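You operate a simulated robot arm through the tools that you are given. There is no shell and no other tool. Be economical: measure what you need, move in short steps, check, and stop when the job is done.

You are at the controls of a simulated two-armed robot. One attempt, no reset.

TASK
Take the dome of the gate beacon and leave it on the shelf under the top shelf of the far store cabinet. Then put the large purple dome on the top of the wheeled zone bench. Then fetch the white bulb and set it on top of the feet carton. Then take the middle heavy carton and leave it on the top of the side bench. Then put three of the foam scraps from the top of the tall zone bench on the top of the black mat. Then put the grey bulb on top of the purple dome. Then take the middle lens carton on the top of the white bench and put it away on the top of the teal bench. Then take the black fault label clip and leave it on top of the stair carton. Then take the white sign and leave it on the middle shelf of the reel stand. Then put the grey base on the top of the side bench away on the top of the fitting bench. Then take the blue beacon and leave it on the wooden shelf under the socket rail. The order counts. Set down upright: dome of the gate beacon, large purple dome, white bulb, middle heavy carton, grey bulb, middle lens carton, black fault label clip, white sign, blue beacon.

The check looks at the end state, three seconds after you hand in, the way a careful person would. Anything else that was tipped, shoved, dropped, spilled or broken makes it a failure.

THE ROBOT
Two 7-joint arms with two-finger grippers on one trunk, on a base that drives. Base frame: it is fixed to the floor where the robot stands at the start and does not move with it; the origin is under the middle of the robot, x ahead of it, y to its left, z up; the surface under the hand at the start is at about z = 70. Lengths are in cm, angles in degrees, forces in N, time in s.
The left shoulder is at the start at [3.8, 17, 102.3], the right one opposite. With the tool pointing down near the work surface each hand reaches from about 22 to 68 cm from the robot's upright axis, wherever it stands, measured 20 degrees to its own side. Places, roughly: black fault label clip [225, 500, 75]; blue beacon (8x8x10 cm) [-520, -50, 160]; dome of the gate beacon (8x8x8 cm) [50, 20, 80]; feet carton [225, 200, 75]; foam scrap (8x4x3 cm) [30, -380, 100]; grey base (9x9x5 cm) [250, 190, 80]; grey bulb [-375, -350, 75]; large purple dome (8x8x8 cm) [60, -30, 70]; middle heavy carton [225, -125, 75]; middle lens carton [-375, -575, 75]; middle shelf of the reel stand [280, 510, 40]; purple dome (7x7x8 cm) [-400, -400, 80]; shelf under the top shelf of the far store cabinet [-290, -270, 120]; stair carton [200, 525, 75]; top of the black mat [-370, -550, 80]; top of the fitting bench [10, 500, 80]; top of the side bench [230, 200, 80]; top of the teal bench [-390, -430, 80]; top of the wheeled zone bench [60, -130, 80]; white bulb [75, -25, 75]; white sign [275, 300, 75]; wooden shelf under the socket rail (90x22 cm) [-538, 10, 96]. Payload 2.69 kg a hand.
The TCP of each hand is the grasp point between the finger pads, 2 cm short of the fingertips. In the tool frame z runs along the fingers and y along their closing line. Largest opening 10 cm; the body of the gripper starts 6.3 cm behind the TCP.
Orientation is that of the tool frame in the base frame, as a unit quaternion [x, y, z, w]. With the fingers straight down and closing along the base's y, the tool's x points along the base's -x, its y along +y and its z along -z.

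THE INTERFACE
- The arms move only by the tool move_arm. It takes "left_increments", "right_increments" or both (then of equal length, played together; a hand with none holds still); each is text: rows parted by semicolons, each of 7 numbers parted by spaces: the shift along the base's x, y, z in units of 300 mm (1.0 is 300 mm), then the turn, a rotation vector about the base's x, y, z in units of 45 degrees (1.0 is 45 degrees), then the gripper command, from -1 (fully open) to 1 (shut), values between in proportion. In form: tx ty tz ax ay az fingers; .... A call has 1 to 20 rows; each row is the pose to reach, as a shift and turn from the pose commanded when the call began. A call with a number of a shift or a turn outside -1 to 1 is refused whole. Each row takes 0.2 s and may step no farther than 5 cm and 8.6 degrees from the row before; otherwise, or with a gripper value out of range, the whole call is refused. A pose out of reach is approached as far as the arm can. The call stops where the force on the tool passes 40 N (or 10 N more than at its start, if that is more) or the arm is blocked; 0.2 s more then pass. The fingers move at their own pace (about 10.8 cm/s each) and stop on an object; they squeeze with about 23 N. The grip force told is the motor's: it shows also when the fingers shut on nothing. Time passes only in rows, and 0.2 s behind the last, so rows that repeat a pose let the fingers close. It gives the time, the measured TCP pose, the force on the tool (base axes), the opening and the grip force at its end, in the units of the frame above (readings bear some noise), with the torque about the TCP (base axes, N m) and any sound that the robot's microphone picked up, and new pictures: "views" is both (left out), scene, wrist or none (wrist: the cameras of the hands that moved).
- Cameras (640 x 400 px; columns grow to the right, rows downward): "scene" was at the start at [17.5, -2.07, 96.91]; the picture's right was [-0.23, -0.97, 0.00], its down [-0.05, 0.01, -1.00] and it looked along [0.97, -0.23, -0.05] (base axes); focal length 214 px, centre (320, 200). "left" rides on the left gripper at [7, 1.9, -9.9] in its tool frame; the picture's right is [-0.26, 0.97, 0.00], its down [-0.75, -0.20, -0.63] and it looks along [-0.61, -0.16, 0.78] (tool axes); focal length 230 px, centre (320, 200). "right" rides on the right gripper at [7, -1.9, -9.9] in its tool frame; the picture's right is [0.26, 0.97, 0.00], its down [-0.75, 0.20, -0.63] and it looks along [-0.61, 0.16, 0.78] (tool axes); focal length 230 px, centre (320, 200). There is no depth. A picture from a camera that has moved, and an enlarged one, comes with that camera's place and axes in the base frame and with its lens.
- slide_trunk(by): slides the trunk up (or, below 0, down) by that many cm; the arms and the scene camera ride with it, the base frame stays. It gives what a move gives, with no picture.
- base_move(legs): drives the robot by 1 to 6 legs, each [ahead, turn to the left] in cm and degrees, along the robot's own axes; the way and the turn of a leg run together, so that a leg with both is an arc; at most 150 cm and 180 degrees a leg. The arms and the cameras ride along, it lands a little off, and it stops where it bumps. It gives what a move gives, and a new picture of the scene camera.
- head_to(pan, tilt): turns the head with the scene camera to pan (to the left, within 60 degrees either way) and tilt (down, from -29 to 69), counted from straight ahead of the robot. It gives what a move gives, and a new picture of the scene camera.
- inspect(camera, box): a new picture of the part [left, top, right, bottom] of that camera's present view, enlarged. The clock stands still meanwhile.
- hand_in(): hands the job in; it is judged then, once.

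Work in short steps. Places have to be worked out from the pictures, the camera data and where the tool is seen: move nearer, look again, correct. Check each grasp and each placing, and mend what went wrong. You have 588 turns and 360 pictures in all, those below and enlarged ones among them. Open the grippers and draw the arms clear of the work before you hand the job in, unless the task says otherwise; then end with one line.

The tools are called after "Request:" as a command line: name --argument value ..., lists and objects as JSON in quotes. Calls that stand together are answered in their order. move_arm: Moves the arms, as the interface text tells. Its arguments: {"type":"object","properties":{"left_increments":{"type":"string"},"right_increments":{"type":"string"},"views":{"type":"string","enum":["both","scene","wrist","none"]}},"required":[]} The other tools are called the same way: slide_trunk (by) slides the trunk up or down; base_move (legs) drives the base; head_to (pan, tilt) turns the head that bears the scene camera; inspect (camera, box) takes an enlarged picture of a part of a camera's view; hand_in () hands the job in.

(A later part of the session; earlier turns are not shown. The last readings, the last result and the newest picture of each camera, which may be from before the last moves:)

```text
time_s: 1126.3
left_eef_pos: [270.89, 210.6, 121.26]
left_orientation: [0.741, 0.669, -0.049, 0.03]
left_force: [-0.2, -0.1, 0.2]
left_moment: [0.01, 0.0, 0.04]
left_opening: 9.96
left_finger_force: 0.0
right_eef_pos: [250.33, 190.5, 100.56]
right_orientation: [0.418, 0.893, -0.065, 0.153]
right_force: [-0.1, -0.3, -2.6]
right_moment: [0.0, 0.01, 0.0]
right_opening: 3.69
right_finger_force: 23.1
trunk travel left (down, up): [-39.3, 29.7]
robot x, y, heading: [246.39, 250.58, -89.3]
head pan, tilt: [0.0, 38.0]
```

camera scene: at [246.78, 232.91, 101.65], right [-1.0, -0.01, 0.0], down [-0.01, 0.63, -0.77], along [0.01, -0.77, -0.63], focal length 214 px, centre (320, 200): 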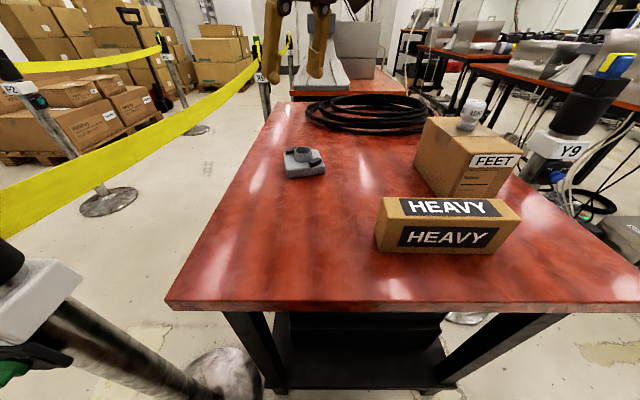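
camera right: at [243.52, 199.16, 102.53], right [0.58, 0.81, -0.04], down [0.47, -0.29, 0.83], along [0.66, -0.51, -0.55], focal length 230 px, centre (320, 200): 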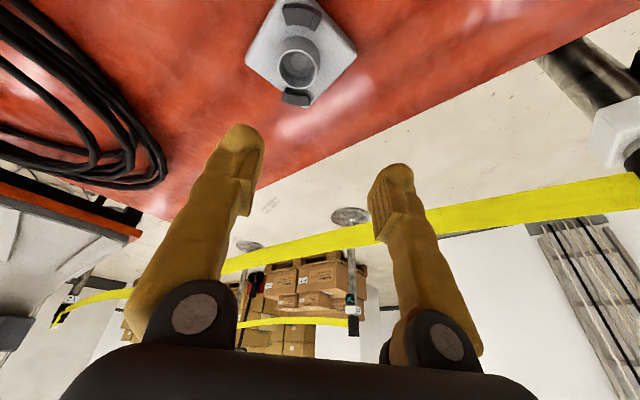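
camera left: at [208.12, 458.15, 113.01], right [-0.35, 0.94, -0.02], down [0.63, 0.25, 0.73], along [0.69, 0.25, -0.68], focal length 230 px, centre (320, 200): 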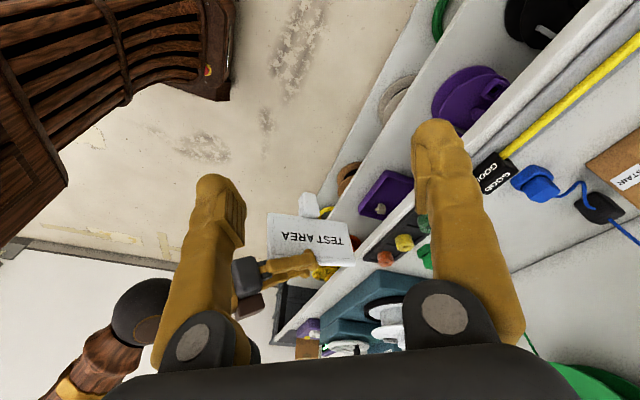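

Held (2.6 N). Pull in slightly, then drive west and north to the fitting bench.

Request:
move_arm --right_increments "0 0.08 0.03 0 0 0 1;0 0.16 0.06 0 0 0 1;0 0.24 0.1 0 0 0 1;0 0.32 0.13 0 0 0 1;0 0.36 0.15 0 0 0 1;0 0.36 0.15 0 0 0 1" --views "none"

Request:
base_move --legs '[[0, -91], [113, 0], [113, 0], [0, -90], [130, 0]]'

```text
time_s: 1127.7
left_eef_pos: [270.76, 210.46, 121.29]
left_orientation: [0.74, 0.67, -0.048, 0.03]
left_force: [0.5, -1.0, -0.3]
left_moment: [-0.01, 0.0, 0.02]
left_opening: 10.02
left_finger_force: 0.0
right_eef_pos: [250.31, 201.52, 104.95]
right_orientation: [0.419, 0.893, -0.066, 0.152]
right_force: [0.5, 0.1, -3.5]
right_moment: [0.01, 0.01, -0.01]
right_opening: 3.7
right_finger_force: 23.3
trunk travel left (down, up): [-39.3, 29.7]
robot x, y, heading: [246.63, 250.76, -89.4]
head pan, tilt: [0.0, 38.0]
```

```text
time_s: 1129.3
left_eef_pos: [261.6, 209.37, 119.68]
left_orientation: [0.817, 0.576, -0.033, -0.004]
left_force: [0.4, 0.4, 0.7]
left_moment: [-0.1, 0.01, 0.02]
left_opening: 10.0
left_finger_force: 0.1
right_eef_pos: [239.03, 206.5, 106.44]
right_orientation: [0.52, 0.836, -0.098, 0.147]
right_force: [-0.4, 1.0, -3.1]
right_moment: [-0.03, 0.03, 0.01]
right_opening: 3.69
right_finger_force: 22.9
trunk travel left (down, up): [-39.3, 29.7]
robot x, y, heading: [247.3, 251.29, -102.5]
head pan, tilt: [0.0, 38.0]
stopped in leg 1: the robot was blocked; the commanded pose is now the measured one
camera scene: at [243.08, 234.86, 105.49], right [-0.98, 0.22, 0.0], down [0.14, 0.61, -0.78], along [-0.17, -0.76, -0.63], focal length 214 px, centre (320, 200)
```

scene: 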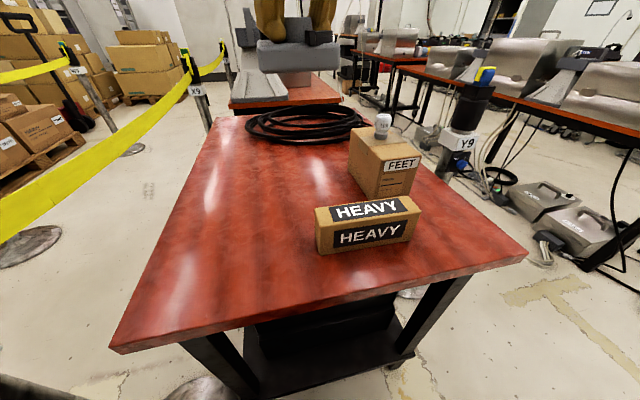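

Back off 7 cm from the bench and continue.

Request:
base_move --legs '[[-8, 0], [0, -78], [113, 0], [113, 0], [0, -90], [125, 0]]'

```text
time_s: 1154.4
left_eef_pos: [7.74, 429.19, 119.42]
left_orientation: [-0.642, 0.766, -0.002, 0.032]
left_force: [-0.2, 0.0, -0.9]
left_moment: [-0.02, 0.01, 0.01]
left_opening: 9.99
left_finger_force: 0.1
right_eef_pos: [29.5, 436.06, 106.06]
right_orientation: [0.875, -0.451, -0.154, -0.084]
right_force: [-0.2, -0.2, -3.6]
right_moment: [0.0, -0.04, 0.0]
right_opening: 3.68
right_finger_force: 23.0
trunk travel left (down, up): [-39.3, 29.7]
robot x, y, heading: [29.21, 390.07, 87.0]
head pan, tilt: [0.0, 38.0]
camera scene: at [30.21, 407.13, 105.4], right [1.0, -0.05, 0.0], down [-0.03, -0.63, -0.78], along [0.04, 0.78, -0.63], focal length 214 px, centre (320, 200)
```

scene: 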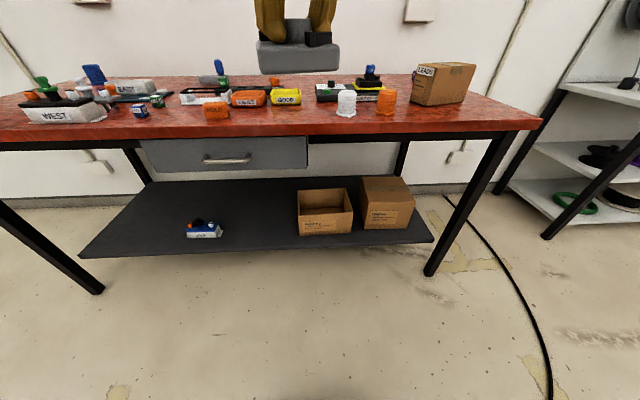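

Free spot on the fitting bench near its right front: ≈[84,481], top z≈82. Drive in front of it.

Request:
base_move --legs '[[0, -50], [55, 0], [0, 53]]'

```text
time_s: 1162.3
left_eef_pos: [49.33, 460.99, 119.1]
left_orientation: [-0.665, 0.746, -0.014, 0.028]
left_force: [-0.1, 0.4, 1.0]
left_moment: [-0.02, -0.01, -0.02]
left_opening: 10.0
left_finger_force: 0.1
right_eef_pos: [71.22, 468.39, 106.93]
right_orientation: [0.888, -0.423, -0.159, -0.087]
right_force: [0.3, -0.7, -1.8]
right_moment: [-0.03, -0.03, -0.03]
right_opening: 3.68
right_finger_force: 23.1
trunk travel left (down, up): [-39.3, 29.7]
robot x, y, heading: [74.73, 423.81, 90.2]
head pan, tilt: [0.0, 38.0]
camera scene: at [74.35, 441.37, 105.42], right [1.0, 0.01, 0.0], down [0.0, -0.63, -0.78], along [-0.01, 0.78, -0.63], focal length 214 px, centre (320, 200)
```

scene: 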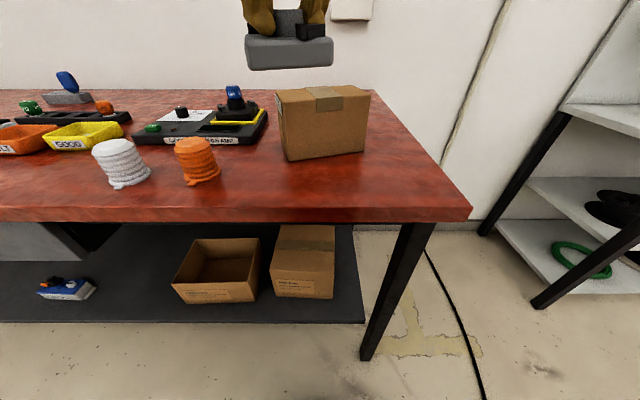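

Target [87,478]. Move over it and lower to z≈90.

Request:
move_arm --right_increments "0.1 0.05 -0.02 0 0 0 1;0.2 0.1 -0.06 0 0 0 1;0.3 0.16 -0.12 0 0 0 1;0.4 0.22 -0.2 0 0 0 1;0.48 0.28 -0.29 0 0 0 1;0.527 0.32 -0.38 0 0 0 1;0.527 0.32 -0.48 0 0 0 1;0.527 0.32 -0.56 0 0 0 1;0.527 0.32 -0.56 0 0 0 1" --views "none"

Request:
move_arm --right_increments "0 0 -0.03 0 0 0 1;0 0 -0.06 0 0 0 1;0 0 -0.09 0 0 0 1;0 0 -0.12 0 0 0 1;0 0 -0.14 0 0 0 1;0 0 -0.155 0 0 0 1;0 0 -0.155 0 0 0 1" --views "none"

```text
time_s: 1164.3
left_eef_pos: [49.52, 459.36, 117.61]
left_orientation: [-0.666, 0.745, -0.035, 0.013]
left_force: [0.2, 0.2, -0.2]
left_moment: [-0.02, 0.0, 0.01]
left_opening: 9.98
left_finger_force: 0.0
right_eef_pos: [87.07, 476.6, 90.81]
right_orientation: [0.887, -0.421, -0.163, -0.094]
right_force: [-0.3, -0.3, -2.6]
right_moment: [-0.05, 0.0, -0.01]
right_opening: 3.65
right_finger_force: 22.7
trunk travel left (down, up): [-39.3, 29.7]
robot x, y, heading: [74.49, 424.14, 90.3]
head pan, tilt: [0.0, 38.0]
```

```text
time_s: 1165.0
left_eef_pos: [49.19, 457.25, 116.1]
left_orientation: [-0.667, 0.743, -0.059, 0.003]
left_force: [0.7, 0.2, -0.6]
left_moment: [0.01, -0.04, -0.03]
left_opening: 10.02
left_finger_force: 0.0
right_eef_pos: [87.06, 475.32, 90.21]
right_orientation: [0.885, -0.42, -0.17, -0.107]
right_force: [-1.4, 0.1, -3.0]
right_moment: [-0.06, -0.02, 0.0]
right_opening: 3.65
right_finger_force: 22.9
trunk travel left (down, up): [-39.3, 29.7]
robot x, y, heading: [74.61, 423.76, 90.6]
head pan, tilt: [0.0, 38.0]
stopped in row 3 (right hand): the force on the tool passed its limit at 49 N (the readings are from after the stop); the commanded pose is now the measured one
```

Contact. Take a look.

Request:
inspect --camera "scene" --box '[240, 60, 500, 240]'

```text
2.22 times, centred on (370, 150) of scene
camera zoom: at [74.3, 441.37, 105.4], right [1.0, 0.01, 0.0], down [0.01, -0.63, -0.78], along [-0.01, 0.78, -0.63], focal length 477 px, centre (209, 311)
```

zoom: 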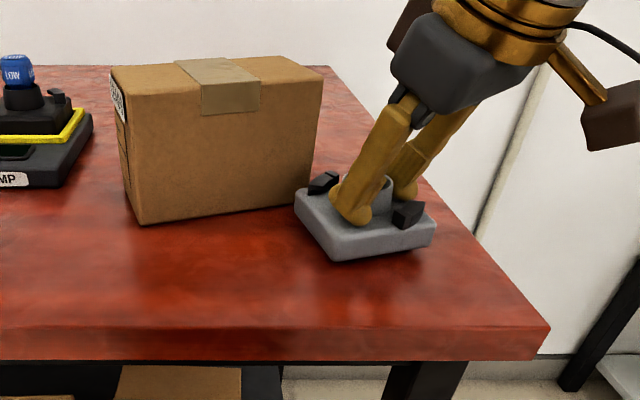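

Nearly down. Lower gently with a slight shift away from the carton.

Request:
move_arm --right_increments "0.02 -0.01 -0.01 0 0 0 1;0.035 -0.02 -0.025 0 0 0 1;0.035 -0.02 -0.04 0 0 0 1;0.035 -0.02 -0.04 0 0 0 1" --views "none"

```text
time_s: 1165.9
left_eef_pos: [49.38, 455.42, 114.7]
left_orientation: [-0.667, 0.74, -0.084, -0.007]
left_force: [0.0, -0.1, 0.2]
left_moment: [0.03, 0.03, 0.02]
left_opening: 10.0
left_finger_force: 0.1
right_eef_pos: [88.04, 473.75, 90.27]
right_orientation: [0.882, -0.419, -0.177, -0.12]
right_force: [0.3, 0.3, -2.9]
right_moment: [-0.04, -0.03, 0.0]
right_opening: 3.64
right_finger_force: 23.1
trunk travel left (down, up): [-39.3, 29.7]
robot x, y, heading: [74.66, 424.02, 90.3]
head pan, tilt: [0.0, 38.0]
stopped in row 4 (right hand): the force on the tool passed its limit at 43 N (the readings are from after the stop); the commanded pose is now the measured one
```

Re-level (the tool pitched ~6° extra), shift back to y≈477, then touch down again.

Request:
move_arm --right_increments "0 0.02 0.02 -0.05 0 0 1;0 0.06 0.03 -0.1 0 0 1;0 0.11 0.02 -0.145 0 0 1;0 0.11 0 -0.145 0 0 1;0 0.11 -0.02 -0.145 0 0 1;0 0.11 -0.035 -0.145 0 0 1;0 0.11 -0.035 -0.145 0 0 1" --views "none"

```text
time_s: 1167.5
left_eef_pos: [49.4, 455.21, 114.89]
left_orientation: [-0.667, 0.741, -0.081, -0.005]
left_force: [0.3, 0.0, 0.3]
left_moment: [0.01, 0.0, 0.01]
left_opening: 9.98
left_finger_force: 0.1
right_eef_pos: [88.24, 477.1, 89.53]
right_orientation: [0.887, -0.427, -0.156, -0.072]
right_force: [6.7, -3.4, 37.6]
right_moment: [0.1, -0.22, -0.07]
right_opening: 3.71
right_finger_force: 22.8
trunk travel left (down, up): [-39.3, 29.7]
robot x, y, heading: [74.9, 424.18, 90.2]
head pan, tilt: [0.0, 38.0]
```

Seated (bench z≈85). Lift slightly, shift 1.5 cm inward and 2.5 cm forward for margin, set down and release.

Request:
move_arm --right_increments "0 0 0.03 0 0 0 1;-0.03 -0.04 0.04 0 0 0 1;-0.05 -0.08 0.04 0 0 0 1;-0.05 -0.08 0.02 0 0 0 1;-0.05 -0.08 0.005 0 0 0 1;-0.05 -0.08 0.003 0 0 0 1;-0.05 -0.08 0.003 0 0 0 0.2;-0.05 -0.08 0.003 0 0 0 -0.4;-0.05 -0.08 0.003 0 0 0 -0.4" --views "none"

Request:
slide_trunk --by 14

Request:
base_move --legs '[[-20, 0]]'

```text
time_s: 1169.5
left_eef_pos: [49.22, 455.41, 114.88]
left_orientation: [-0.667, 0.741, -0.081, -0.006]
left_force: [0.5, -0.4, 0.4]
left_moment: [0.01, -0.01, 0.01]
left_opening: 10.02
left_finger_force: 0.0
right_eef_pos: [86.38, 474.75, 89.46]
right_orientation: [0.888, -0.427, -0.155, -0.071]
right_force: [-8.5, -4.1, 26.8]
right_moment: [0.37, -0.55, 0.05]
right_opening: 6.57
right_finger_force: 0.1
trunk travel left (down, up): [-39.3, 29.7]
robot x, y, heading: [74.29, 424.02, 90.5]
head pan, tilt: [0.0, 38.0]
```

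```text
time_s: 1171.2
left_eef_pos: [49.41, 455.56, 128.6]
left_orientation: [-0.667, 0.74, -0.085, -0.009]
left_force: [0.0, 0.4, 0.2]
left_moment: [-0.02, 0.01, -0.01]
left_opening: 9.99
left_finger_force: 0.0
right_eef_pos: [86.67, 474.84, 103.28]
right_orientation: [0.888, -0.428, -0.154, -0.069]
right_force: [-0.2, 0.5, 0.2]
right_moment: [-0.02, -0.03, -0.05]
right_opening: 7.0
right_finger_force: 0.0
trunk travel left (down, up): [-53.3, 15.7]
robot x, y, heading: [74.21, 423.94, 90.4]
head pan, tilt: [0.0, 38.0]
```

```text
time_s: 1172.8
left_eef_pos: [49.61, 435.53, 128.64]
left_orientation: [-0.666, 0.741, -0.084, -0.008]
left_force: [0.3, -0.2, 0.2]
left_moment: [0.01, 0.0, 0.01]
left_opening: 9.99
left_finger_force: 0.0
right_eef_pos: [86.74, 454.89, 103.32]
right_orientation: [0.888, -0.428, -0.153, -0.069]
right_force: [-0.6, -0.9, 0.8]
right_moment: [0.04, -0.02, -0.03]
right_opening: 6.99
right_finger_force: 0.1
trunk travel left (down, up): [-53.3, 15.7]
robot x, y, heading: [74.78, 404.03, 90.3]
head pan, tilt: [0.0, 38.0]
camera scene: at [74.52, 421.64, 119.43], right [1.0, 0.01, 0.0], down [0.0, -0.63, -0.78], along [-0.01, 0.78, -0.63], focal length 214 px, centre (320, 200)
```

scene: 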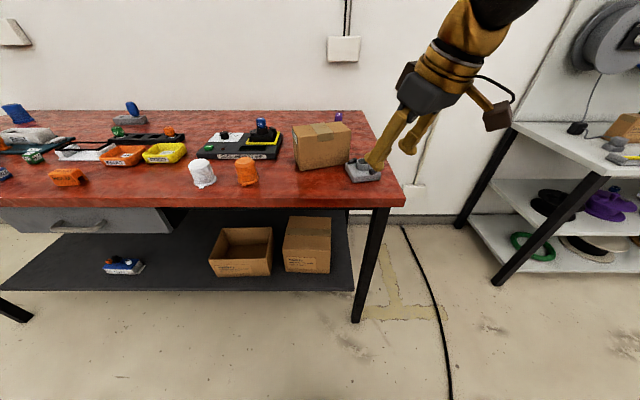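

Grey base is on the fitting bench. Last: the blue beacon in the far west. Set travel pose and drive west around the bench rows.

Request:
move_arm --left_increments "0.08 0.1 0 0.03 0 0 -1;0.16 0.2 0 0.06 0 0 -1;0.24 0.3 0 0.1 0 0 -1;0.32 0.4 0 0.14 0 0 -1;0.4 0.48 0 0.14 0 0 -1;0.42 0.5 0 0.14 0 0 -1" --right_increments "0 0 0.03 -0.03 -0.03 -0.13 -1;0 0 0.06 -0.06 -0.06 -0.26 -1;0 -0.03 0.1 -0.1 -0.1 -0.4 -1;0 -0.06 0.1 -0.13 -0.13 -0.54 -1;0 -0.1 0.1 -0.13 -0.13 -0.68 -1;0 -0.1 0.1 -0.13 -0.13 -0.8 -1" --views "none"

Request:
head_to --pan 0 --tilt 10

Request:
base_move --legs '[[0, 135], [100, 0], [97, 0], [0, -45], [148, 0], [0, 55]]'

```text
time_s: 1174.2
left_eef_pos: [62.1, 448.89, 129.09]
left_orientation: [-0.666, 0.744, -0.037, 0.033]
left_force: [-0.4, 0.0, 0.1]
left_moment: [0.01, 0.02, 0.02]
left_opening: 9.99
left_finger_force: 0.0
left hand out of reach, approached as far as the arm can: row 1
right_eef_pos: [86.76, 450.4, 107.16]
right_orientation: [0.721, -0.683, -0.059, -0.098]
right_force: [-0.2, -0.5, -0.4]
right_moment: [0.02, 0.01, 0.02]
right_opening: 10.0
right_finger_force: 0.0
trunk travel left (down, up): [-53.3, 15.7]
robot x, y, heading: [74.29, 403.85, 90.7]
head pan, tilt: [0.0, 38.0]
```

```text
time_s: 1175.1
left_eef_pos: [62.13, 448.78, 129.2]
left_orientation: [-0.666, 0.745, -0.037, 0.033]
left_force: [-0.1, 0.2, 0.4]
left_moment: [0.04, 0.0, 0.03]
left_opening: 9.97
left_finger_force: 0.1
right_eef_pos: [86.71, 450.36, 107.08]
right_orientation: [0.721, -0.683, -0.06, -0.098]
right_force: [0.9, 0.5, 0.1]
right_moment: [0.04, 0.0, -0.04]
right_opening: 10.0
right_finger_force: 0.0
trunk travel left (down, up): [-53.3, 15.7]
robot x, y, heading: [74.87, 404.1, 90.4]
head pan, tilt: [0.0, 10.0]
camera scene: at [74.5, 422.5, 123.87], right [1.0, 0.01, 0.0], down [0.0, -0.19, -0.98], along [-0.01, 0.98, -0.19], focal length 214 px, centre (320, 200)
```

scene: 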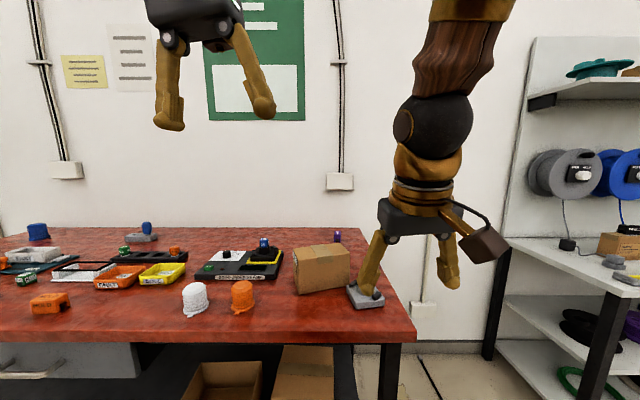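

```text
time_s: 1194.2
left_eef_pos: [-112.87, 248.92, 130.15]
left_orientation: [0.997, -0.056, -0.01, -0.05]
left_force: [-1.4, 0.4, 0.2]
left_moment: [0.05, -0.06, -0.01]
left_opening: 9.99
left_finger_force: 0.1
right_eef_pos: [-115.0, 273.65, 108.17]
right_orientation: [0.992, 0.026, -0.122, -0.027]
right_force: [0.0, 0.8, 0.2]
right_moment: [-0.02, 0.0, 0.02]
right_opening: 10.01
right_finger_force: 0.1
trunk travel left (down, up): [-53.3, 15.7]
robot x, y, heading: [-71.39, 261.0, 179.0]
head pan, tilt: [0.0, 10.0]
stopped in leg 5: the robot was blocked; the commanded pose is now the measured one
camera scene: at [-89.96, 261.58, 123.82], right [0.02, 1.0, 0.0], down [0.19, 0.0, -0.98], along [-0.98, 0.02, -0.19], focal length 214 px, centre (320, 200)
```

scene: 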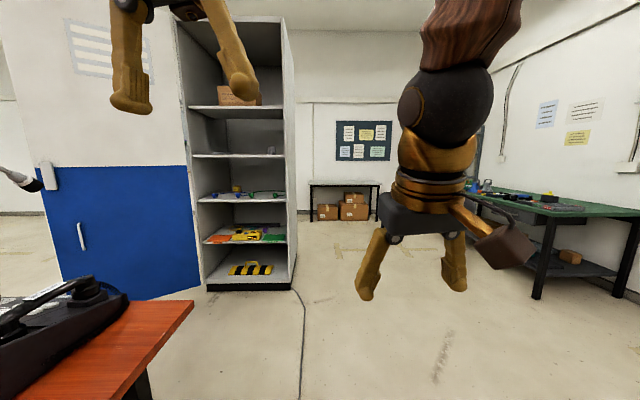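

Possibly the dustbin is right ahead. Look down.

Request:
head_to --pan -10 --tilt 50

```text
time_s: 1195.3
left_eef_pos: [-112.22, 248.99, 130.36]
left_orientation: [0.997, -0.056, -0.012, -0.049]
left_force: [-0.2, 0.5, -0.2]
left_moment: [-0.03, 0.0, 0.01]
left_opening: 9.97
left_finger_force: 0.1
right_eef_pos: [-114.45, 273.71, 108.31]
right_orientation: [0.991, 0.025, -0.125, -0.029]
right_force: [-0.8, -0.4, 0.2]
right_moment: [-0.01, -0.01, -0.01]
right_opening: 9.99
right_finger_force: 0.0
trunk travel left (down, up): [-53.3, 15.7]
robot x, y, heading: [-71.0, 261.38, 179.0]
head pan, tilt: [-10.0, 50.0]
camera scene: at [-87.81, 262.9, 117.72], right [0.19, 0.98, 0.0], down [0.76, -0.15, -0.63], along [-0.62, 0.12, -0.78], focal length 214 px, centre (320, 200)
```

scene: 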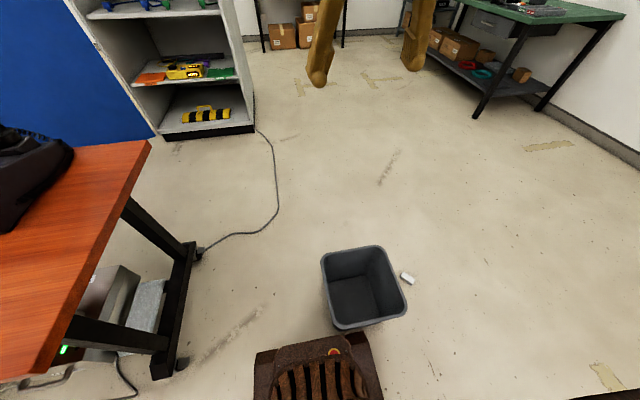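

The bin is right in front. Back off and go around its north side, then west past the cabinet.

Request:
base_move --legs '[[-20, 0], [0, -89], [85, 0], [0, 90], [150, 0], [150, 0]]'

```text
time_s: 1222.8
left_eef_pos: [-388.64, 330.56, 130.39]
left_orientation: [0.998, -0.041, -0.014, -0.048]
left_force: [0.1, -0.4, 0.1]
left_moment: [0.03, 0.02, 0.02]
left_opening: 9.97
left_finger_force: 0.0
right_eef_pos: [-391.61, 355.29, 108.59]
right_orientation: [0.991, 0.041, -0.126, -0.026]
right_force: [-0.6, -1.0, 0.6]
right_moment: [0.05, 0.01, -0.01]
right_opening: 9.99
right_finger_force: 0.1
trunk travel left (down, up): [-53.3, 15.7]
robot x, y, heading: [-347.89, 344.51, -179.2]
head pan, tilt: [-10.0, 50.0]
camera scene: at [-364.59, 345.39, 117.72], right [0.16, 0.99, 0.0], down [0.77, -0.12, -0.63], along [-0.62, 0.1, -0.78], focal length 214 px, centre (320, 200)
```

scene: 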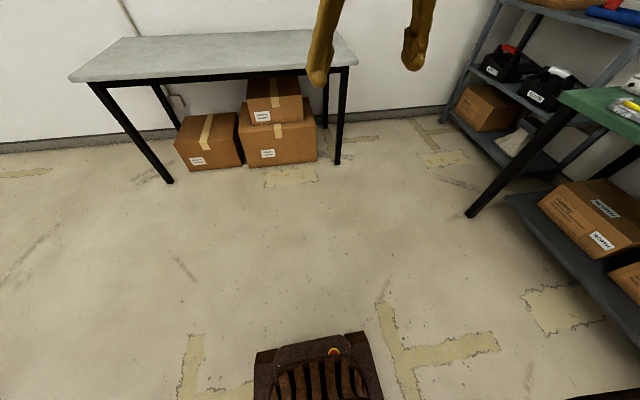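

Set the head level and drive south along x≈-430 to the west wall station.

Request:
base_move --legs '[[0, 71], [149, 0], [145, 0], [0, -60]]'

Request:
head_to --pan 0 --tilt 0

```text
time_s: 1223.6
left_eef_pos: [-381.54, 329.22, 126.98]
left_orientation: [0.997, -0.026, 0.04, -0.059]
left_force: [0.4, -1.2, -0.7]
left_moment: [0.11, 0.04, 0.04]
left_opening: 10.02
left_finger_force: 0.1
right_eef_pos: [-386.52, 354.21, 110.62]
right_orientation: [0.986, 0.053, -0.153, -0.031]
right_force: [0.8, -1.4, -0.1]
right_moment: [0.09, 0.06, -0.03]
right_opening: 10.0
right_finger_force: 0.1
trunk travel left (down, up): [-53.3, 15.7]
robot x, y, heading: [-347.84, 343.84, -178.2]
head pan, tilt: [-10.0, 50.0]
stopped in leg 1: the robot was blocked; the commanded pose is now the measured one
camera scene: at [-364.31, 344.51, 117.76], right [0.14, 0.99, 0.01], down [0.77, -0.1, -0.63], along [-0.63, 0.09, -0.77], focal length 214 px, centre (320, 200)
```

scene: 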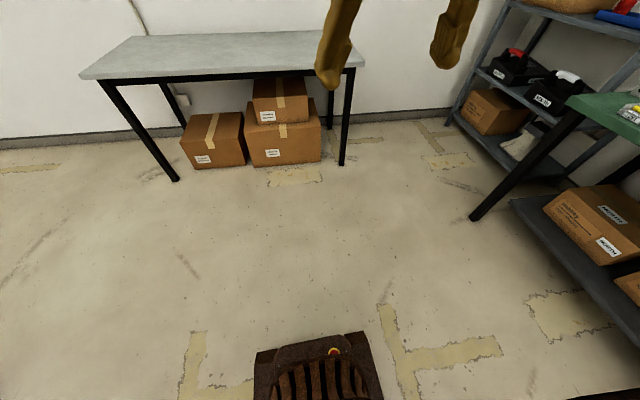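

```text
time_s: 1224.8
left_eef_pos: [-382.17, 329.85, 127.1]
left_orientation: [0.997, -0.025, 0.039, -0.055]
left_force: [-0.5, 0.2, 0.7]
left_moment: [0.01, 0.0, -0.01]
left_opening: 9.99
left_finger_force: 0.1
right_eef_pos: [-386.7, 354.92, 110.47]
right_orientation: [0.987, 0.052, -0.151, -0.027]
right_force: [0.0, -0.9, -0.6]
right_moment: [-0.01, 0.01, -0.01]
right_opening: 9.99
right_finger_force: 0.1
trunk travel left (down, up): [-53.3, 15.7]
robot x, y, heading: [-348.09, 343.97, -178.2]
head pan, tilt: [0.0, 0.0]
camera scene: at [-366.11, 343.69, 125.47], right [-0.03, 1.0, 0.0], down [0.02, 0.0, -1.0], along [-1.0, -0.03, -0.02], focal length 214 px, centre (320, 200)
```

scene: 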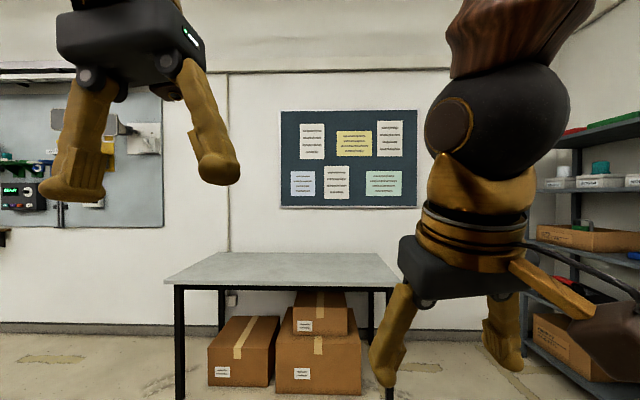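

Spurious stop again. Extend the hands and retry the drive.

Request:
move_arm --left_increments "-0.12 0 0 0 -0.05 0 -1;-0.24 0 0 0 -0.1 0 -1;-0.35 0 0 0 -0.12 0 -1;-0.35 0 0 0 -0.12 0 -1" --right_increments "-0.1 0 0 0 -0.05 0 -1;-0.2 0 0 0 -0.1 0 -1;-0.25 0 0 0 -0.15 0 -1;-0.25 0 0 0 -0.2 0 -1" --views "none"

Request:
base_move --legs '[[0, 70], [149, 0], [145, 0], [0, -55]]'

```text
time_s: 1225.8
left_eef_pos: [-392.73, 329.82, 129.24]
left_orientation: [0.997, -0.026, 0.05, -0.055]
left_force: [-0.9, 0.0, -0.3]
left_moment: [-0.01, 0.04, 0.02]
left_opening: 9.99
left_finger_force: 0.1
right_eef_pos: [-394.3, 354.79, 110.47]
right_orientation: [0.996, 0.054, -0.071, -0.023]
right_force: [1.1, -1.0, -0.2]
right_moment: [0.05, 0.02, -0.02]
right_opening: 10.0
right_finger_force: 0.1
trunk travel left (down, up): [-53.3, 15.7]
robot x, y, heading: [-347.62, 344.08, -178.0]
head pan, tilt: [0.0, 0.0]
```

```text
time_s: 1226.7
left_eef_pos: [-387.9, 328.73, 130.49]
left_orientation: [0.998, -0.015, 0.035, -0.059]
left_force: [1.3, -1.1, -0.1]
left_moment: [0.06, 0.11, 0.0]
left_opening: 10.01
left_finger_force: 0.1
right_eef_pos: [-390.77, 353.73, 112.06]
right_orientation: [0.994, 0.064, -0.09, -0.025]
right_force: [0.7, -0.4, 0.6]
right_moment: [0.07, 0.04, -0.01]
right_opening: 10.0
right_finger_force: 0.1
trunk travel left (down, up): [-53.3, 15.7]
robot x, y, heading: [-348.22, 344.17, -176.9]
head pan, tilt: [0.0, 0.0]
stopped in leg 1: the robot was blocked; the commanded pose is now the measured one
camera scene: at [-365.81, 342.92, 125.52], right [-0.05, 1.0, 0.0], down [0.02, 0.0, -1.0], along [-1.0, -0.05, -0.02], focal length 214 px, centre (320, 200)
```

scene: 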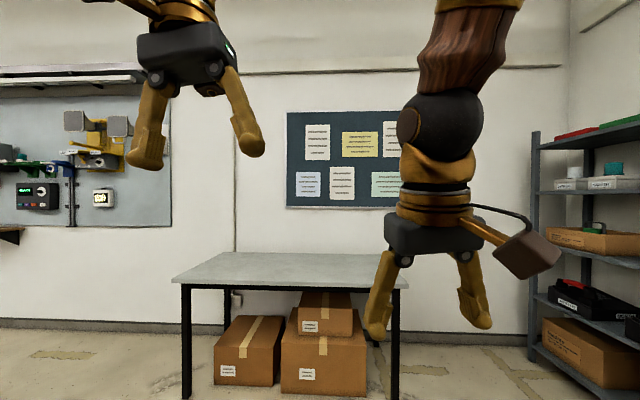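

Lower the trunk (less sway) and retry.

Request:
slide_trunk --by -20

Request:
base_move --legs '[[-5, 0], [0, 69], [149, 0], [145, 0], [0, -55]]'

```text
time_s: 1228.8
left_eef_pos: [-388.31, 329.12, 110.47]
left_orientation: [0.998, -0.017, 0.037, -0.057]
left_force: [0.6, -0.1, 0.7]
left_moment: [-0.02, 0.02, 0.02]
left_opening: 10.0
left_finger_force: 0.0
right_eef_pos: [-391.05, 354.07, 91.69]
right_orientation: [0.994, 0.063, -0.088, -0.023]
right_force: [0.1, -0.6, -0.8]
right_moment: [0.0, -0.03, -0.03]
right_opening: 9.97
right_finger_force: 0.1
trunk travel left (down, up): [-33.3, 35.7]
robot x, y, heading: [-347.44, 344.29, -177.1]
head pan, tilt: [0.0, 0.0]
```

```text
time_s: 1236.9
left_eef_pos: [-367.79, 222.93, 110.15]
left_orientation: [0.849, 0.525, 0.047, -0.035]
left_force: [1.9, 0.3, -0.8]
left_moment: [0.02, 0.11, 0.01]
left_opening: 10.0
left_finger_force: 0.0
right_eef_pos: [-394.19, 230.09, 88.71]
right_orientation: [0.781, 0.622, -0.045, -0.031]
right_force: [-1.9, 0.4, 1.1]
right_moment: [0.09, -0.22, 0.02]
right_opening: 10.0
right_finger_force: 0.0
trunk travel left (down, up): [-33.3, 35.7]
robot x, y, heading: [-367.2, 262.68, -105.4]
head pan, tilt: [0.0, 0.0]
stopped in leg 3: the robot was blocked; the commanded pose is now the measured one
camera scene: at [-370.79, 257.33, 108.02], right [-0.96, 0.26, -0.02], down [-0.01, -0.1, -1.0], along [-0.26, -0.96, 0.1], focal length 214 px, centre (320, 200)
```

scene: 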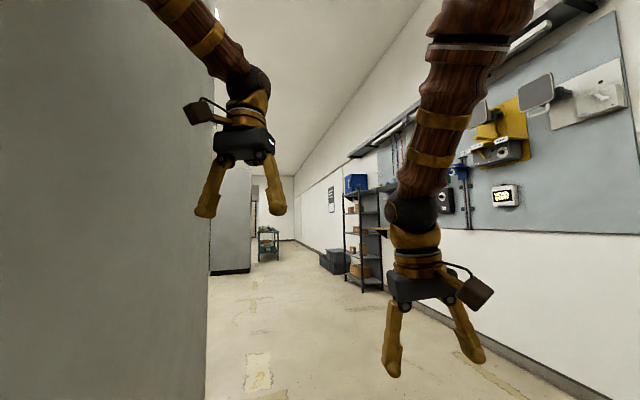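

Too close to the cabinet's corner on my left. Back off, swing west, then continue south.

Request:
base_move --legs '[[-10, 0], [0, -45], [48, 0], [0, 50], [130, 0]]'

```text
time_s: 1237.7
left_eef_pos: [-368.12, 217.84, 101.39]
left_orientation: [0.866, 0.44, 0.223, -0.086]
left_force: [-4.6, 7.7, 6.8]
left_moment: [-0.87, -0.2, -0.34]
left_opening: 10.0
left_finger_force: 0.0
right_eef_pos: [-400.62, 228.54, 78.68]
right_orientation: [0.78, 0.598, 0.066, -0.171]
right_force: [-2.5, 3.0, 3.0]
right_moment: [-0.42, -0.34, -0.09]
right_opening: 9.99
right_finger_force: 0.1
trunk travel left (down, up): [-33.3, 35.7]
robot x, y, heading: [-366.71, 263.76, -105.5]
head pan, tilt: [0.0, 0.0]
stopped in leg 1: the robot was blocked; the commanded pose is now the measured one
camera scene: at [-371.56, 252.56, 106.3], right [-0.96, 0.27, -0.01], down [0.0, -0.04, -1.0], along [-0.27, -0.96, 0.04], focal length 214 px, centre (320, 200)
```

scene: 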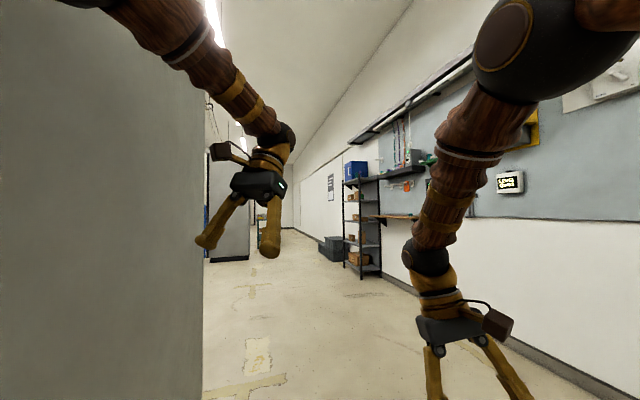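

Free the left arm from the cabinet side first (move it west and forward).

Request:
move_arm --left_increments "-0.08 -0.05 0.02 0 0 0 -1;-0.16 -0.1 0.04 0 0 0 -1;-0.24 -0.15 0.06 -0.05 0 0 -1;-0.3 -0.2 0.08 -0.1 0 0 -1;-0.3 -0.25 0.1 -0.15 0 0 -1" --right_increments "-0.05 -0.08 0.05 0 0 0 -1;-0.1 -0.16 0.1 0 0 0 -1;-0.12 -0.24 0.16 0 0 0 -1;-0.14 -0.32 0.22 0 0 0 -1;-0.14 -0.36 0.28 0 0 0 -1" --views "none"

Request:
base_move --legs '[[0, -40], [30, 0]]'

```text
time_s: 1238.0
left_eef_pos: [-372.16, 211.04, 97.55]
left_orientation: [0.854, 0.465, 0.208, -0.104]
left_force: [8.0, -0.7, 3.6]
left_moment: [-0.12, 0.85, 0.35]
left_opening: 9.98
left_finger_force: 0.1
right_eef_pos: [-401.05, 221.58, 76.26]
right_orientation: [0.773, 0.612, 0.074, -0.152]
right_force: [-1.0, 1.9, 2.1]
right_moment: [-0.22, -0.05, 0.01]
right_opening: 10.01
right_finger_force: 0.1
trunk travel left (down, up): [-33.3, 35.7]
robot x, y, heading: [-367.38, 263.53, -104.9]
head pan, tilt: [0.0, 0.0]
stopped in row 1 (left hand): the arm was blocked; the commanded pose is now the measured one
```

```text
time_s: 1238.7
left_eef_pos: [-371.87, 215.11, 99.6]
left_orientation: [0.862, 0.458, 0.2, -0.088]
left_force: [-0.1, 0.2, -0.5]
left_moment: [0.01, 0.01, 0.01]
left_opening: 10.01
left_finger_force: 0.1
right_eef_pos: [-399.96, 224.52, 78.85]
right_orientation: [0.776, 0.612, 0.054, -0.141]
right_force: [0.1, -0.5, 0.0]
right_moment: [0.02, 0.01, -0.03]
right_opening: 10.0
right_finger_force: 0.1
trunk travel left (down, up): [-33.3, 35.7]
robot x, y, heading: [-367.34, 263.71, -105.4]
head pan, tilt: [0.0, 0.0]
stopped in leg 1: the robot was blocked; the commanded pose is now the measured one
camera scene: at [-374.09, 246.74, 105.42], right [-0.96, 0.26, -0.02], down [0.03, 0.01, -1.0], along [-0.26, -0.96, -0.02], focal length 214 px, centre (320, 200)
```

scene: 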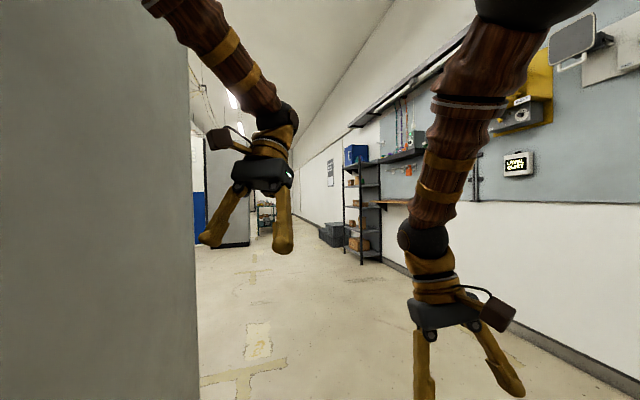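

The left elbow seems pressed on the cabinet corner. Swing the left hand across to my right and forward to draw the elbow in.

Request:
move_arm --left_increments "-0.04 -0.02 0.03 0 0 0 -1;-0.08 -0.04 0.06 0 0 0 -1;-0.12 -0.06 0.09 0 0 0 -1;-0.16 -0.08 0.12 0 0 0 -1;-0.2 -0.1 0.15 0 0 0 -1;-0.25 -0.12 0.18 0 0 0 -1;-0.3 -0.15 0.2 0 0 0 -1" --right_increments "-0.04 0 0.03 0 0 0 -1;-0.08 0 0.06 0 0 0 -1;-0.12 0 0.09 0 0 0 -1;-0.16 0 0.12 0 0 0 -1;-0.2 0 0.15 0 0 0 -1;-0.25 0 0.18 0 0 0 -1;-0.3 0 0.2 0 0 0 -1" --views "none"

Request:
base_move --legs '[[-12, -12]]'

```text
time_s: 1239.7
left_eef_pos: [-374.42, 213.22, 104.27]
left_orientation: [0.862, 0.464, 0.182, -0.089]
left_force: [0.3, 1.5, 0.2]
left_moment: [-0.08, 0.02, 0.01]
left_opening: 10.0
left_finger_force: 0.0
left hand out of reach, approached as far as the arm can: row 5
right_eef_pos: [-402.83, 225.49, 83.82]
right_orientation: [0.778, 0.61, 0.041, -0.142]
right_force: [1.2, 0.7, -0.1]
right_moment: [-0.04, 0.05, 0.03]
right_opening: 10.0
right_finger_force: 0.1
trunk travel left (down, up): [-33.3, 35.7]
robot x, y, heading: [-367.39, 263.61, -105.3]
head pan, tilt: [0.0, 0.0]
stopped in row 5 (left hand): the arm was blocked; the commanded pose is now the measured one
```

```text
time_s: 1240.5
left_eef_pos: [-373.3, 217.27, 106.45]
left_orientation: [0.866, 0.464, 0.168, -0.077]
left_force: [0.5, 0.9, 0.1]
left_moment: [-0.1, 0.07, -0.02]
left_opening: 10.0
left_finger_force: 0.0
right_eef_pos: [-401.92, 229.32, 85.57]
right_orientation: [0.783, 0.607, 0.024, -0.132]
right_force: [1.0, 0.9, 1.0]
right_moment: [-0.1, 0.05, 0.02]
right_opening: 10.01
right_finger_force: 0.0
trunk travel left (down, up): [-33.3, 35.7]
robot x, y, heading: [-366.64, 264.42, -105.8]
head pan, tilt: [0.0, 0.0]
stopped in leg 1: the robot was blocked; the commanded pose is now the measured one
camera scene: at [-371.51, 247.85, 105.6], right [-0.96, 0.27, 0.0], down [0.0, 0.01, -1.0], along [-0.27, -0.96, -0.01], focal length 214 px, centre (320, 200)
```

scene: 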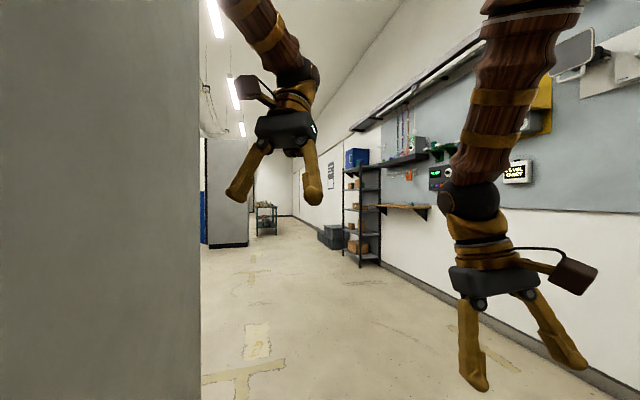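

Look left to see what's touching.

Request:
head_to --pan 50 --tilt 25

```text
time_s: 1241.6
left_eef_pos: [-373.69, 216.59, 105.87]
left_orientation: [0.866, 0.464, 0.171, -0.079]
left_force: [0.0, -0.1, 0.1]
left_moment: [-0.03, 0.01, -0.01]
left_opening: 10.02
left_finger_force: 0.0
right_eef_pos: [-402.12, 228.81, 85.12]
right_orientation: [0.783, 0.607, 0.028, -0.134]
right_force: [-0.5, 0.1, 0.3]
right_moment: [-0.01, 0.03, 0.03]
right_opening: 10.0
right_finger_force: 0.0
trunk travel left (down, up): [-33.3, 35.7]
robot x, y, heading: [-367.15, 264.44, -105.4]
head pan, tilt: [50.0, 25.0]
camera scene: at [-364.12, 248.43, 101.51], right [-0.83, -0.56, -0.01], down [-0.23, 0.36, -0.9], along [0.51, -0.74, -0.43], focal length 214 px, centre (320, 200)
```

scene: 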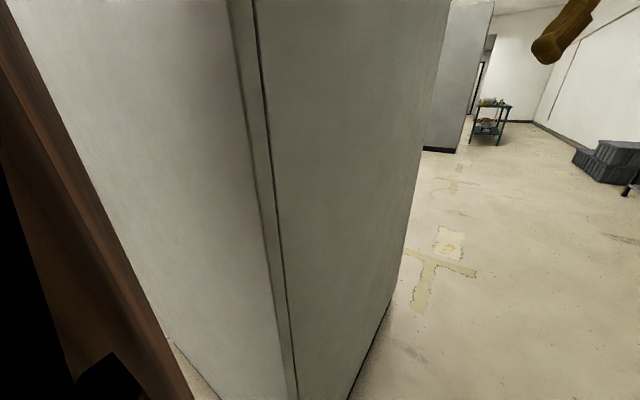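

My base is against the cabinet's corner at [-347,239]. Try small backward moves.

Request:
base_move --legs '[[-4, 0]]'

```text
time_s: 1242.5
left_eef_pos: [-372.34, 220.9, 106.03]
left_orientation: [0.865, 0.465, 0.17, -0.077]
left_force: [0.2, 1.4, -0.4]
left_moment: [-0.1, 0.03, 0.02]
left_opening: 9.98
left_finger_force: 0.2
right_eef_pos: [-400.96, 233.03, 85.24]
right_orientation: [0.783, 0.607, 0.027, -0.134]
right_force: [1.6, 0.2, 0.9]
right_moment: [-0.06, 0.03, 0.03]
right_opening: 10.0
right_finger_force: 0.1
trunk travel left (down, up): [-33.3, 35.7]
robot x, y, heading: [-366.14, 268.58, -105.6]
head pan, tilt: [50.0, 25.0]
camera scene: at [-362.91, 252.67, 101.55], right [-0.83, -0.56, -0.01], down [-0.24, 0.36, -0.9], along [0.51, -0.74, -0.43], focal length 214 px, centre (320, 200)
```

scene: 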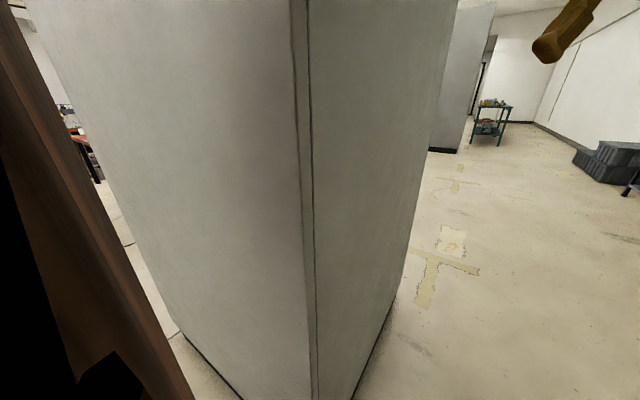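

Freed. Now back off, swing west, and go south clear of the cabinet.

Request:
base_move --legs '[[-9, 0], [0, -45], [50, 0], [0, 48], [148, 0]]'

```text
time_s: 1246.4
left_eef_pos: [-402.34, 248.08, 108.15]
left_orientation: [0.981, 0.095, 0.168, 0.003]
left_force: [0.8, 0.4, -0.4]
left_moment: [0.02, 0.08, 0.0]
left_opening: 10.01
left_finger_force: 0.1
right_eef_pos: [-414.41, 276.46, 87.15]
right_orientation: [0.959, 0.256, 0.055, -0.11]
right_force: [0.3, -0.1, 0.8]
right_moment: [-0.01, 0.03, 0.0]
right_opening: 10.01
right_finger_force: 0.0
trunk travel left (down, up): [-33.3, 35.7]
robot x, y, heading: [-367.4, 274.35, -153.3]
head pan, tilt: [50.0, 25.0]
stopped in leg 3: the robot was blocked; the commanded pose is now the measured one
camera scene: at [-377.43, 261.34, 101.5], right [-0.97, 0.23, -0.01], down [0.11, 0.42, -0.9], along [-0.2, -0.88, -0.43], focal length 214 px, centre (320, 200)
```

scene: 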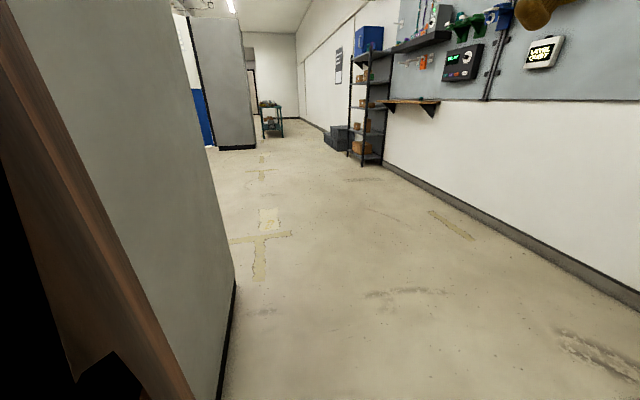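

Retry the remaining legs.

Request:
base_move --legs '[[46, 0], [0, 48], [148, 0]]'

```text
time_s: 1258.3
left_eef_pos: [-452.76, 67.97, 108.16]
left_orientation: [0.86, 0.482, 0.155, -0.065]
left_force: [0.3, 0.6, -0.9]
left_moment: [0.02, -0.01, 0.05]
left_opening: 9.98
left_finger_force: 0.0
right_eef_pos: [-481.86, 78.5, 87.1]
right_orientation: [0.777, 0.618, 0.008, -0.122]
right_force: [0.7, 0.0, 0.5]
right_moment: [0.03, 0.01, 0.0]
right_opening: 9.99
right_finger_force: 0.0
trunk travel left (down, up): [-33.3, 35.7]
robot x, y, heading: [-448.43, 111.19, -106.0]
head pan, tilt: [50.0, 25.0]
camera scene: at [-445.59, 95.31, 101.5], right [-0.83, -0.56, -0.01], down [-0.23, 0.37, -0.9], along [0.51, -0.74, -0.43], focal length 214 px, centre (320, 200)
```

scene: 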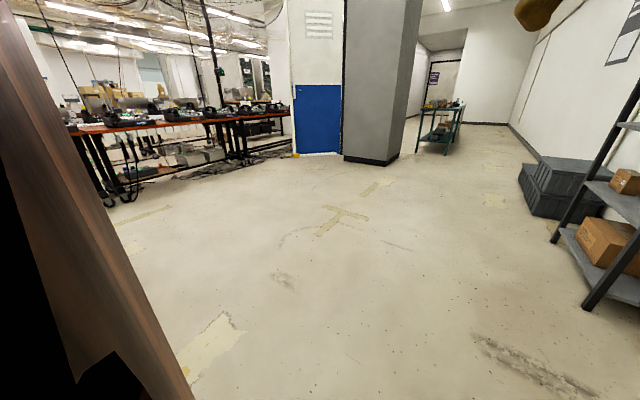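

Past the cabinet. Drive down to face the rack at y≈-40 and look with the head level.

Request:
base_move --legs '[[0, 17], [145, 0], [0, -91]]'

Request:
slide_trunk --by 32

Request:
head_to --pan 0 --tilt 0

```text
time_s: 1270.4
left_eef_pos: [-486.16, -43.45, 108.81]
left_orientation: [0.98, -0.114, 0.156, 0.041]
left_force: [-0.3, -0.1, 0.0]
left_moment: [-0.01, 0.0, -0.03]
left_opening: 9.99
left_finger_force: 0.1
right_eef_pos: [-485.68, -12.71, 87.85]
right_orientation: [0.992, 0.046, 0.071, -0.095]
right_force: [0.3, 0.1, 0.3]
right_moment: [-0.02, -0.01, -0.01]
right_opening: 9.99
right_finger_force: 0.0
trunk travel left (down, up): [-33.3, 35.7]
robot x, y, heading: [-445.25, -35.3, -177.5]
head pan, tilt: [50.0, 25.0]
camera scene: at [-459.54, -42.84, 101.5], right [-0.79, 0.61, -0.01], down [0.27, 0.34, -0.9], along [-0.55, -0.72, -0.43], focal length 214 px, centre (320, 200)
```

scene: 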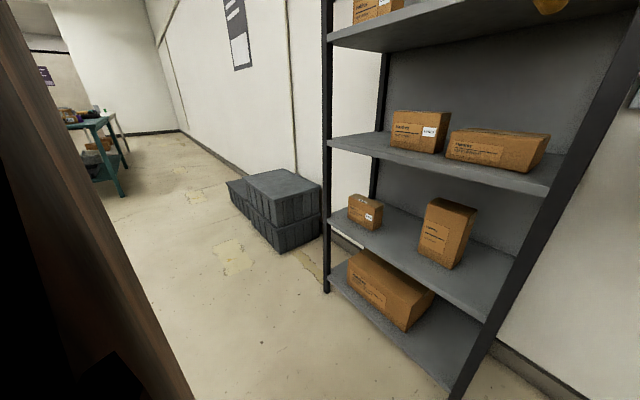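

```text
time_s: 1273.6
left_eef_pos: [-484.58, -43.3, 141.38]
left_orientation: [0.982, -0.113, 0.147, 0.041]
left_force: [0.4, 0.0, -0.1]
left_moment: [0.01, 0.07, -0.01]
left_opening: 10.0
left_finger_force: 0.0
right_eef_pos: [-484.46, -12.48, 120.33]
right_orientation: [0.992, 0.044, 0.062, -0.096]
right_force: [-0.2, -0.6, -0.2]
right_moment: [0.04, 0.0, 0.04]
right_opening: 10.0
right_finger_force: 0.0
trunk travel left (down, up): [-65.3, 3.7]
robot x, y, heading: [-445.01, -34.87, -177.4]
head pan, tilt: [50.0, 25.0]
```

```text
time_s: 1274.8
left_eef_pos: [-484.57, -43.41, 141.38]
left_orientation: [0.982, -0.112, 0.148, 0.041]
left_force: [-0.1, -0.6, 0.4]
left_moment: [-0.01, 0.02, 0.0]
left_opening: 9.99
left_finger_force: 0.0
right_eef_pos: [-484.34, -12.52, 120.32]
right_orientation: [0.993, 0.045, 0.061, -0.095]
right_force: [-0.3, 0.2, -0.6]
right_moment: [-0.01, -0.03, -0.02]
right_opening: 10.01
right_finger_force: 0.0
trunk travel left (down, up): [-65.3, 3.7]
robot x, y, heading: [-444.84, -35.25, -177.5]
head pan, tilt: [0.0, 0.0]
camera scene: at [-463.55, -35.96, 137.48], right [-0.04, 1.0, 0.0], down [0.02, 0.0, -1.0], along [-1.0, -0.04, -0.02], focal length 214 px, centre (320, 200)
```

scene: 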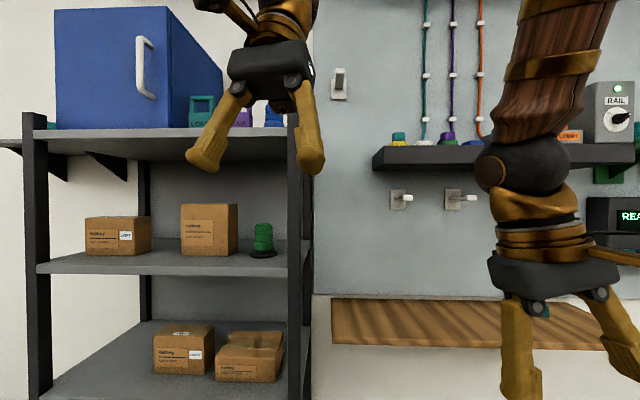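

The blue beacon stands at the right end of the rack's top (next to a purple one); the wooden shelf is lower right. I'll tilt the left hand ~50° forward and bring it to beacon height.

Request:
move_arm --left_increments "0.02 -0.02 0.05 0.03 0.15 0.03 -1;0.05 -0.05 0.1 0.06 0.3 0.07 -1;0.08 -0.08 0.16 0.09 0.45 0.1 -1;0.1 -0.1 0.24 0.12 0.6 0.14 -1;0.1 -0.13 0.32 0.145 0.75 0.2 -1;0.1 -0.16 0.4 0.145 0.9 0.25 -1;0.1 -0.2 0.46 0.145 0.97 0.3 -1;0.1 -0.2 0.46 0.145 0.97 0.3 -1" --views "none"

Request:
move_arm --left_increments "0 0 0.03 0 0.12 0 -1;0 0 0.06 0 0.24 0 -1;0 0 0.1 0 0.36 0 -1;0 0 0.14 0 0.45 0 -1;0 0 0.14 0 0.45 0 -1" --views "wrist"

```text
time_s: 1276.6
left_eef_pos: [-481.74, -49.33, 154.64]
left_orientation: [0.975, 0.016, -0.222, 0.009]
left_force: [-0.1, -0.4, 0.0]
left_moment: [-0.03, -0.02, 0.02]
left_opening: 10.0
left_finger_force: 0.2
right_eef_pos: [-484.52, -12.37, 120.33]
right_orientation: [0.992, 0.045, 0.062, -0.095]
right_force: [-0.2, 0.6, 0.4]
right_moment: [0.02, 0.01, -0.01]
right_opening: 10.02
right_finger_force: 0.1
trunk travel left (down, up): [-65.3, 3.7]
robot x, y, heading: [-445.54, -35.01, -177.5]
head pan, tilt: [0.0, 0.0]
```

```text
time_s: 1277.8
left_eef_pos: [-481.85, -49.46, 159.03]
left_orientation: [0.92, 0.016, -0.392, 0.006]
left_force: [-0.5, -0.4, -1.1]
left_moment: [-0.03, 0.02, 0.0]
left_opening: 9.99
left_finger_force: 0.0
right_eef_pos: [-484.54, -12.58, 120.37]
right_orientation: [0.993, 0.045, 0.062, -0.095]
right_force: [0.0, 0.1, 0.3]
right_moment: [-0.03, -0.02, -0.01]
right_opening: 10.0
right_finger_force: 0.1
trunk travel left (down, up): [-65.3, 3.7]
robot x, y, heading: [-445.09, -35.31, -177.8]
head pan, tilt: [0.0, 0.0]
camera left: at [-469.74, -50.86, 160.73], right [-0.14, -0.97, 0.18], down [-0.07, 0.2, 0.98], along [-0.99, 0.13, -0.1], focal length 230 px, centre (320, 200)
```

left: 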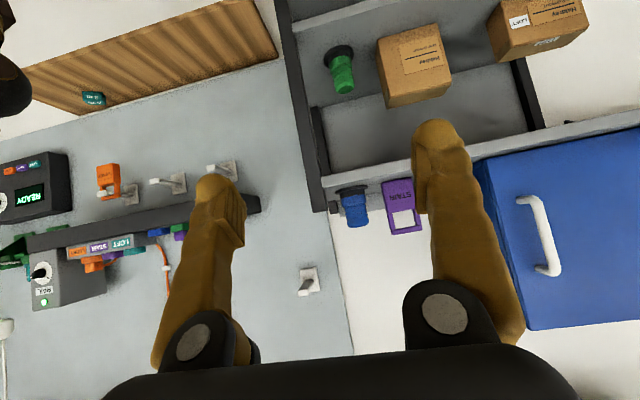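

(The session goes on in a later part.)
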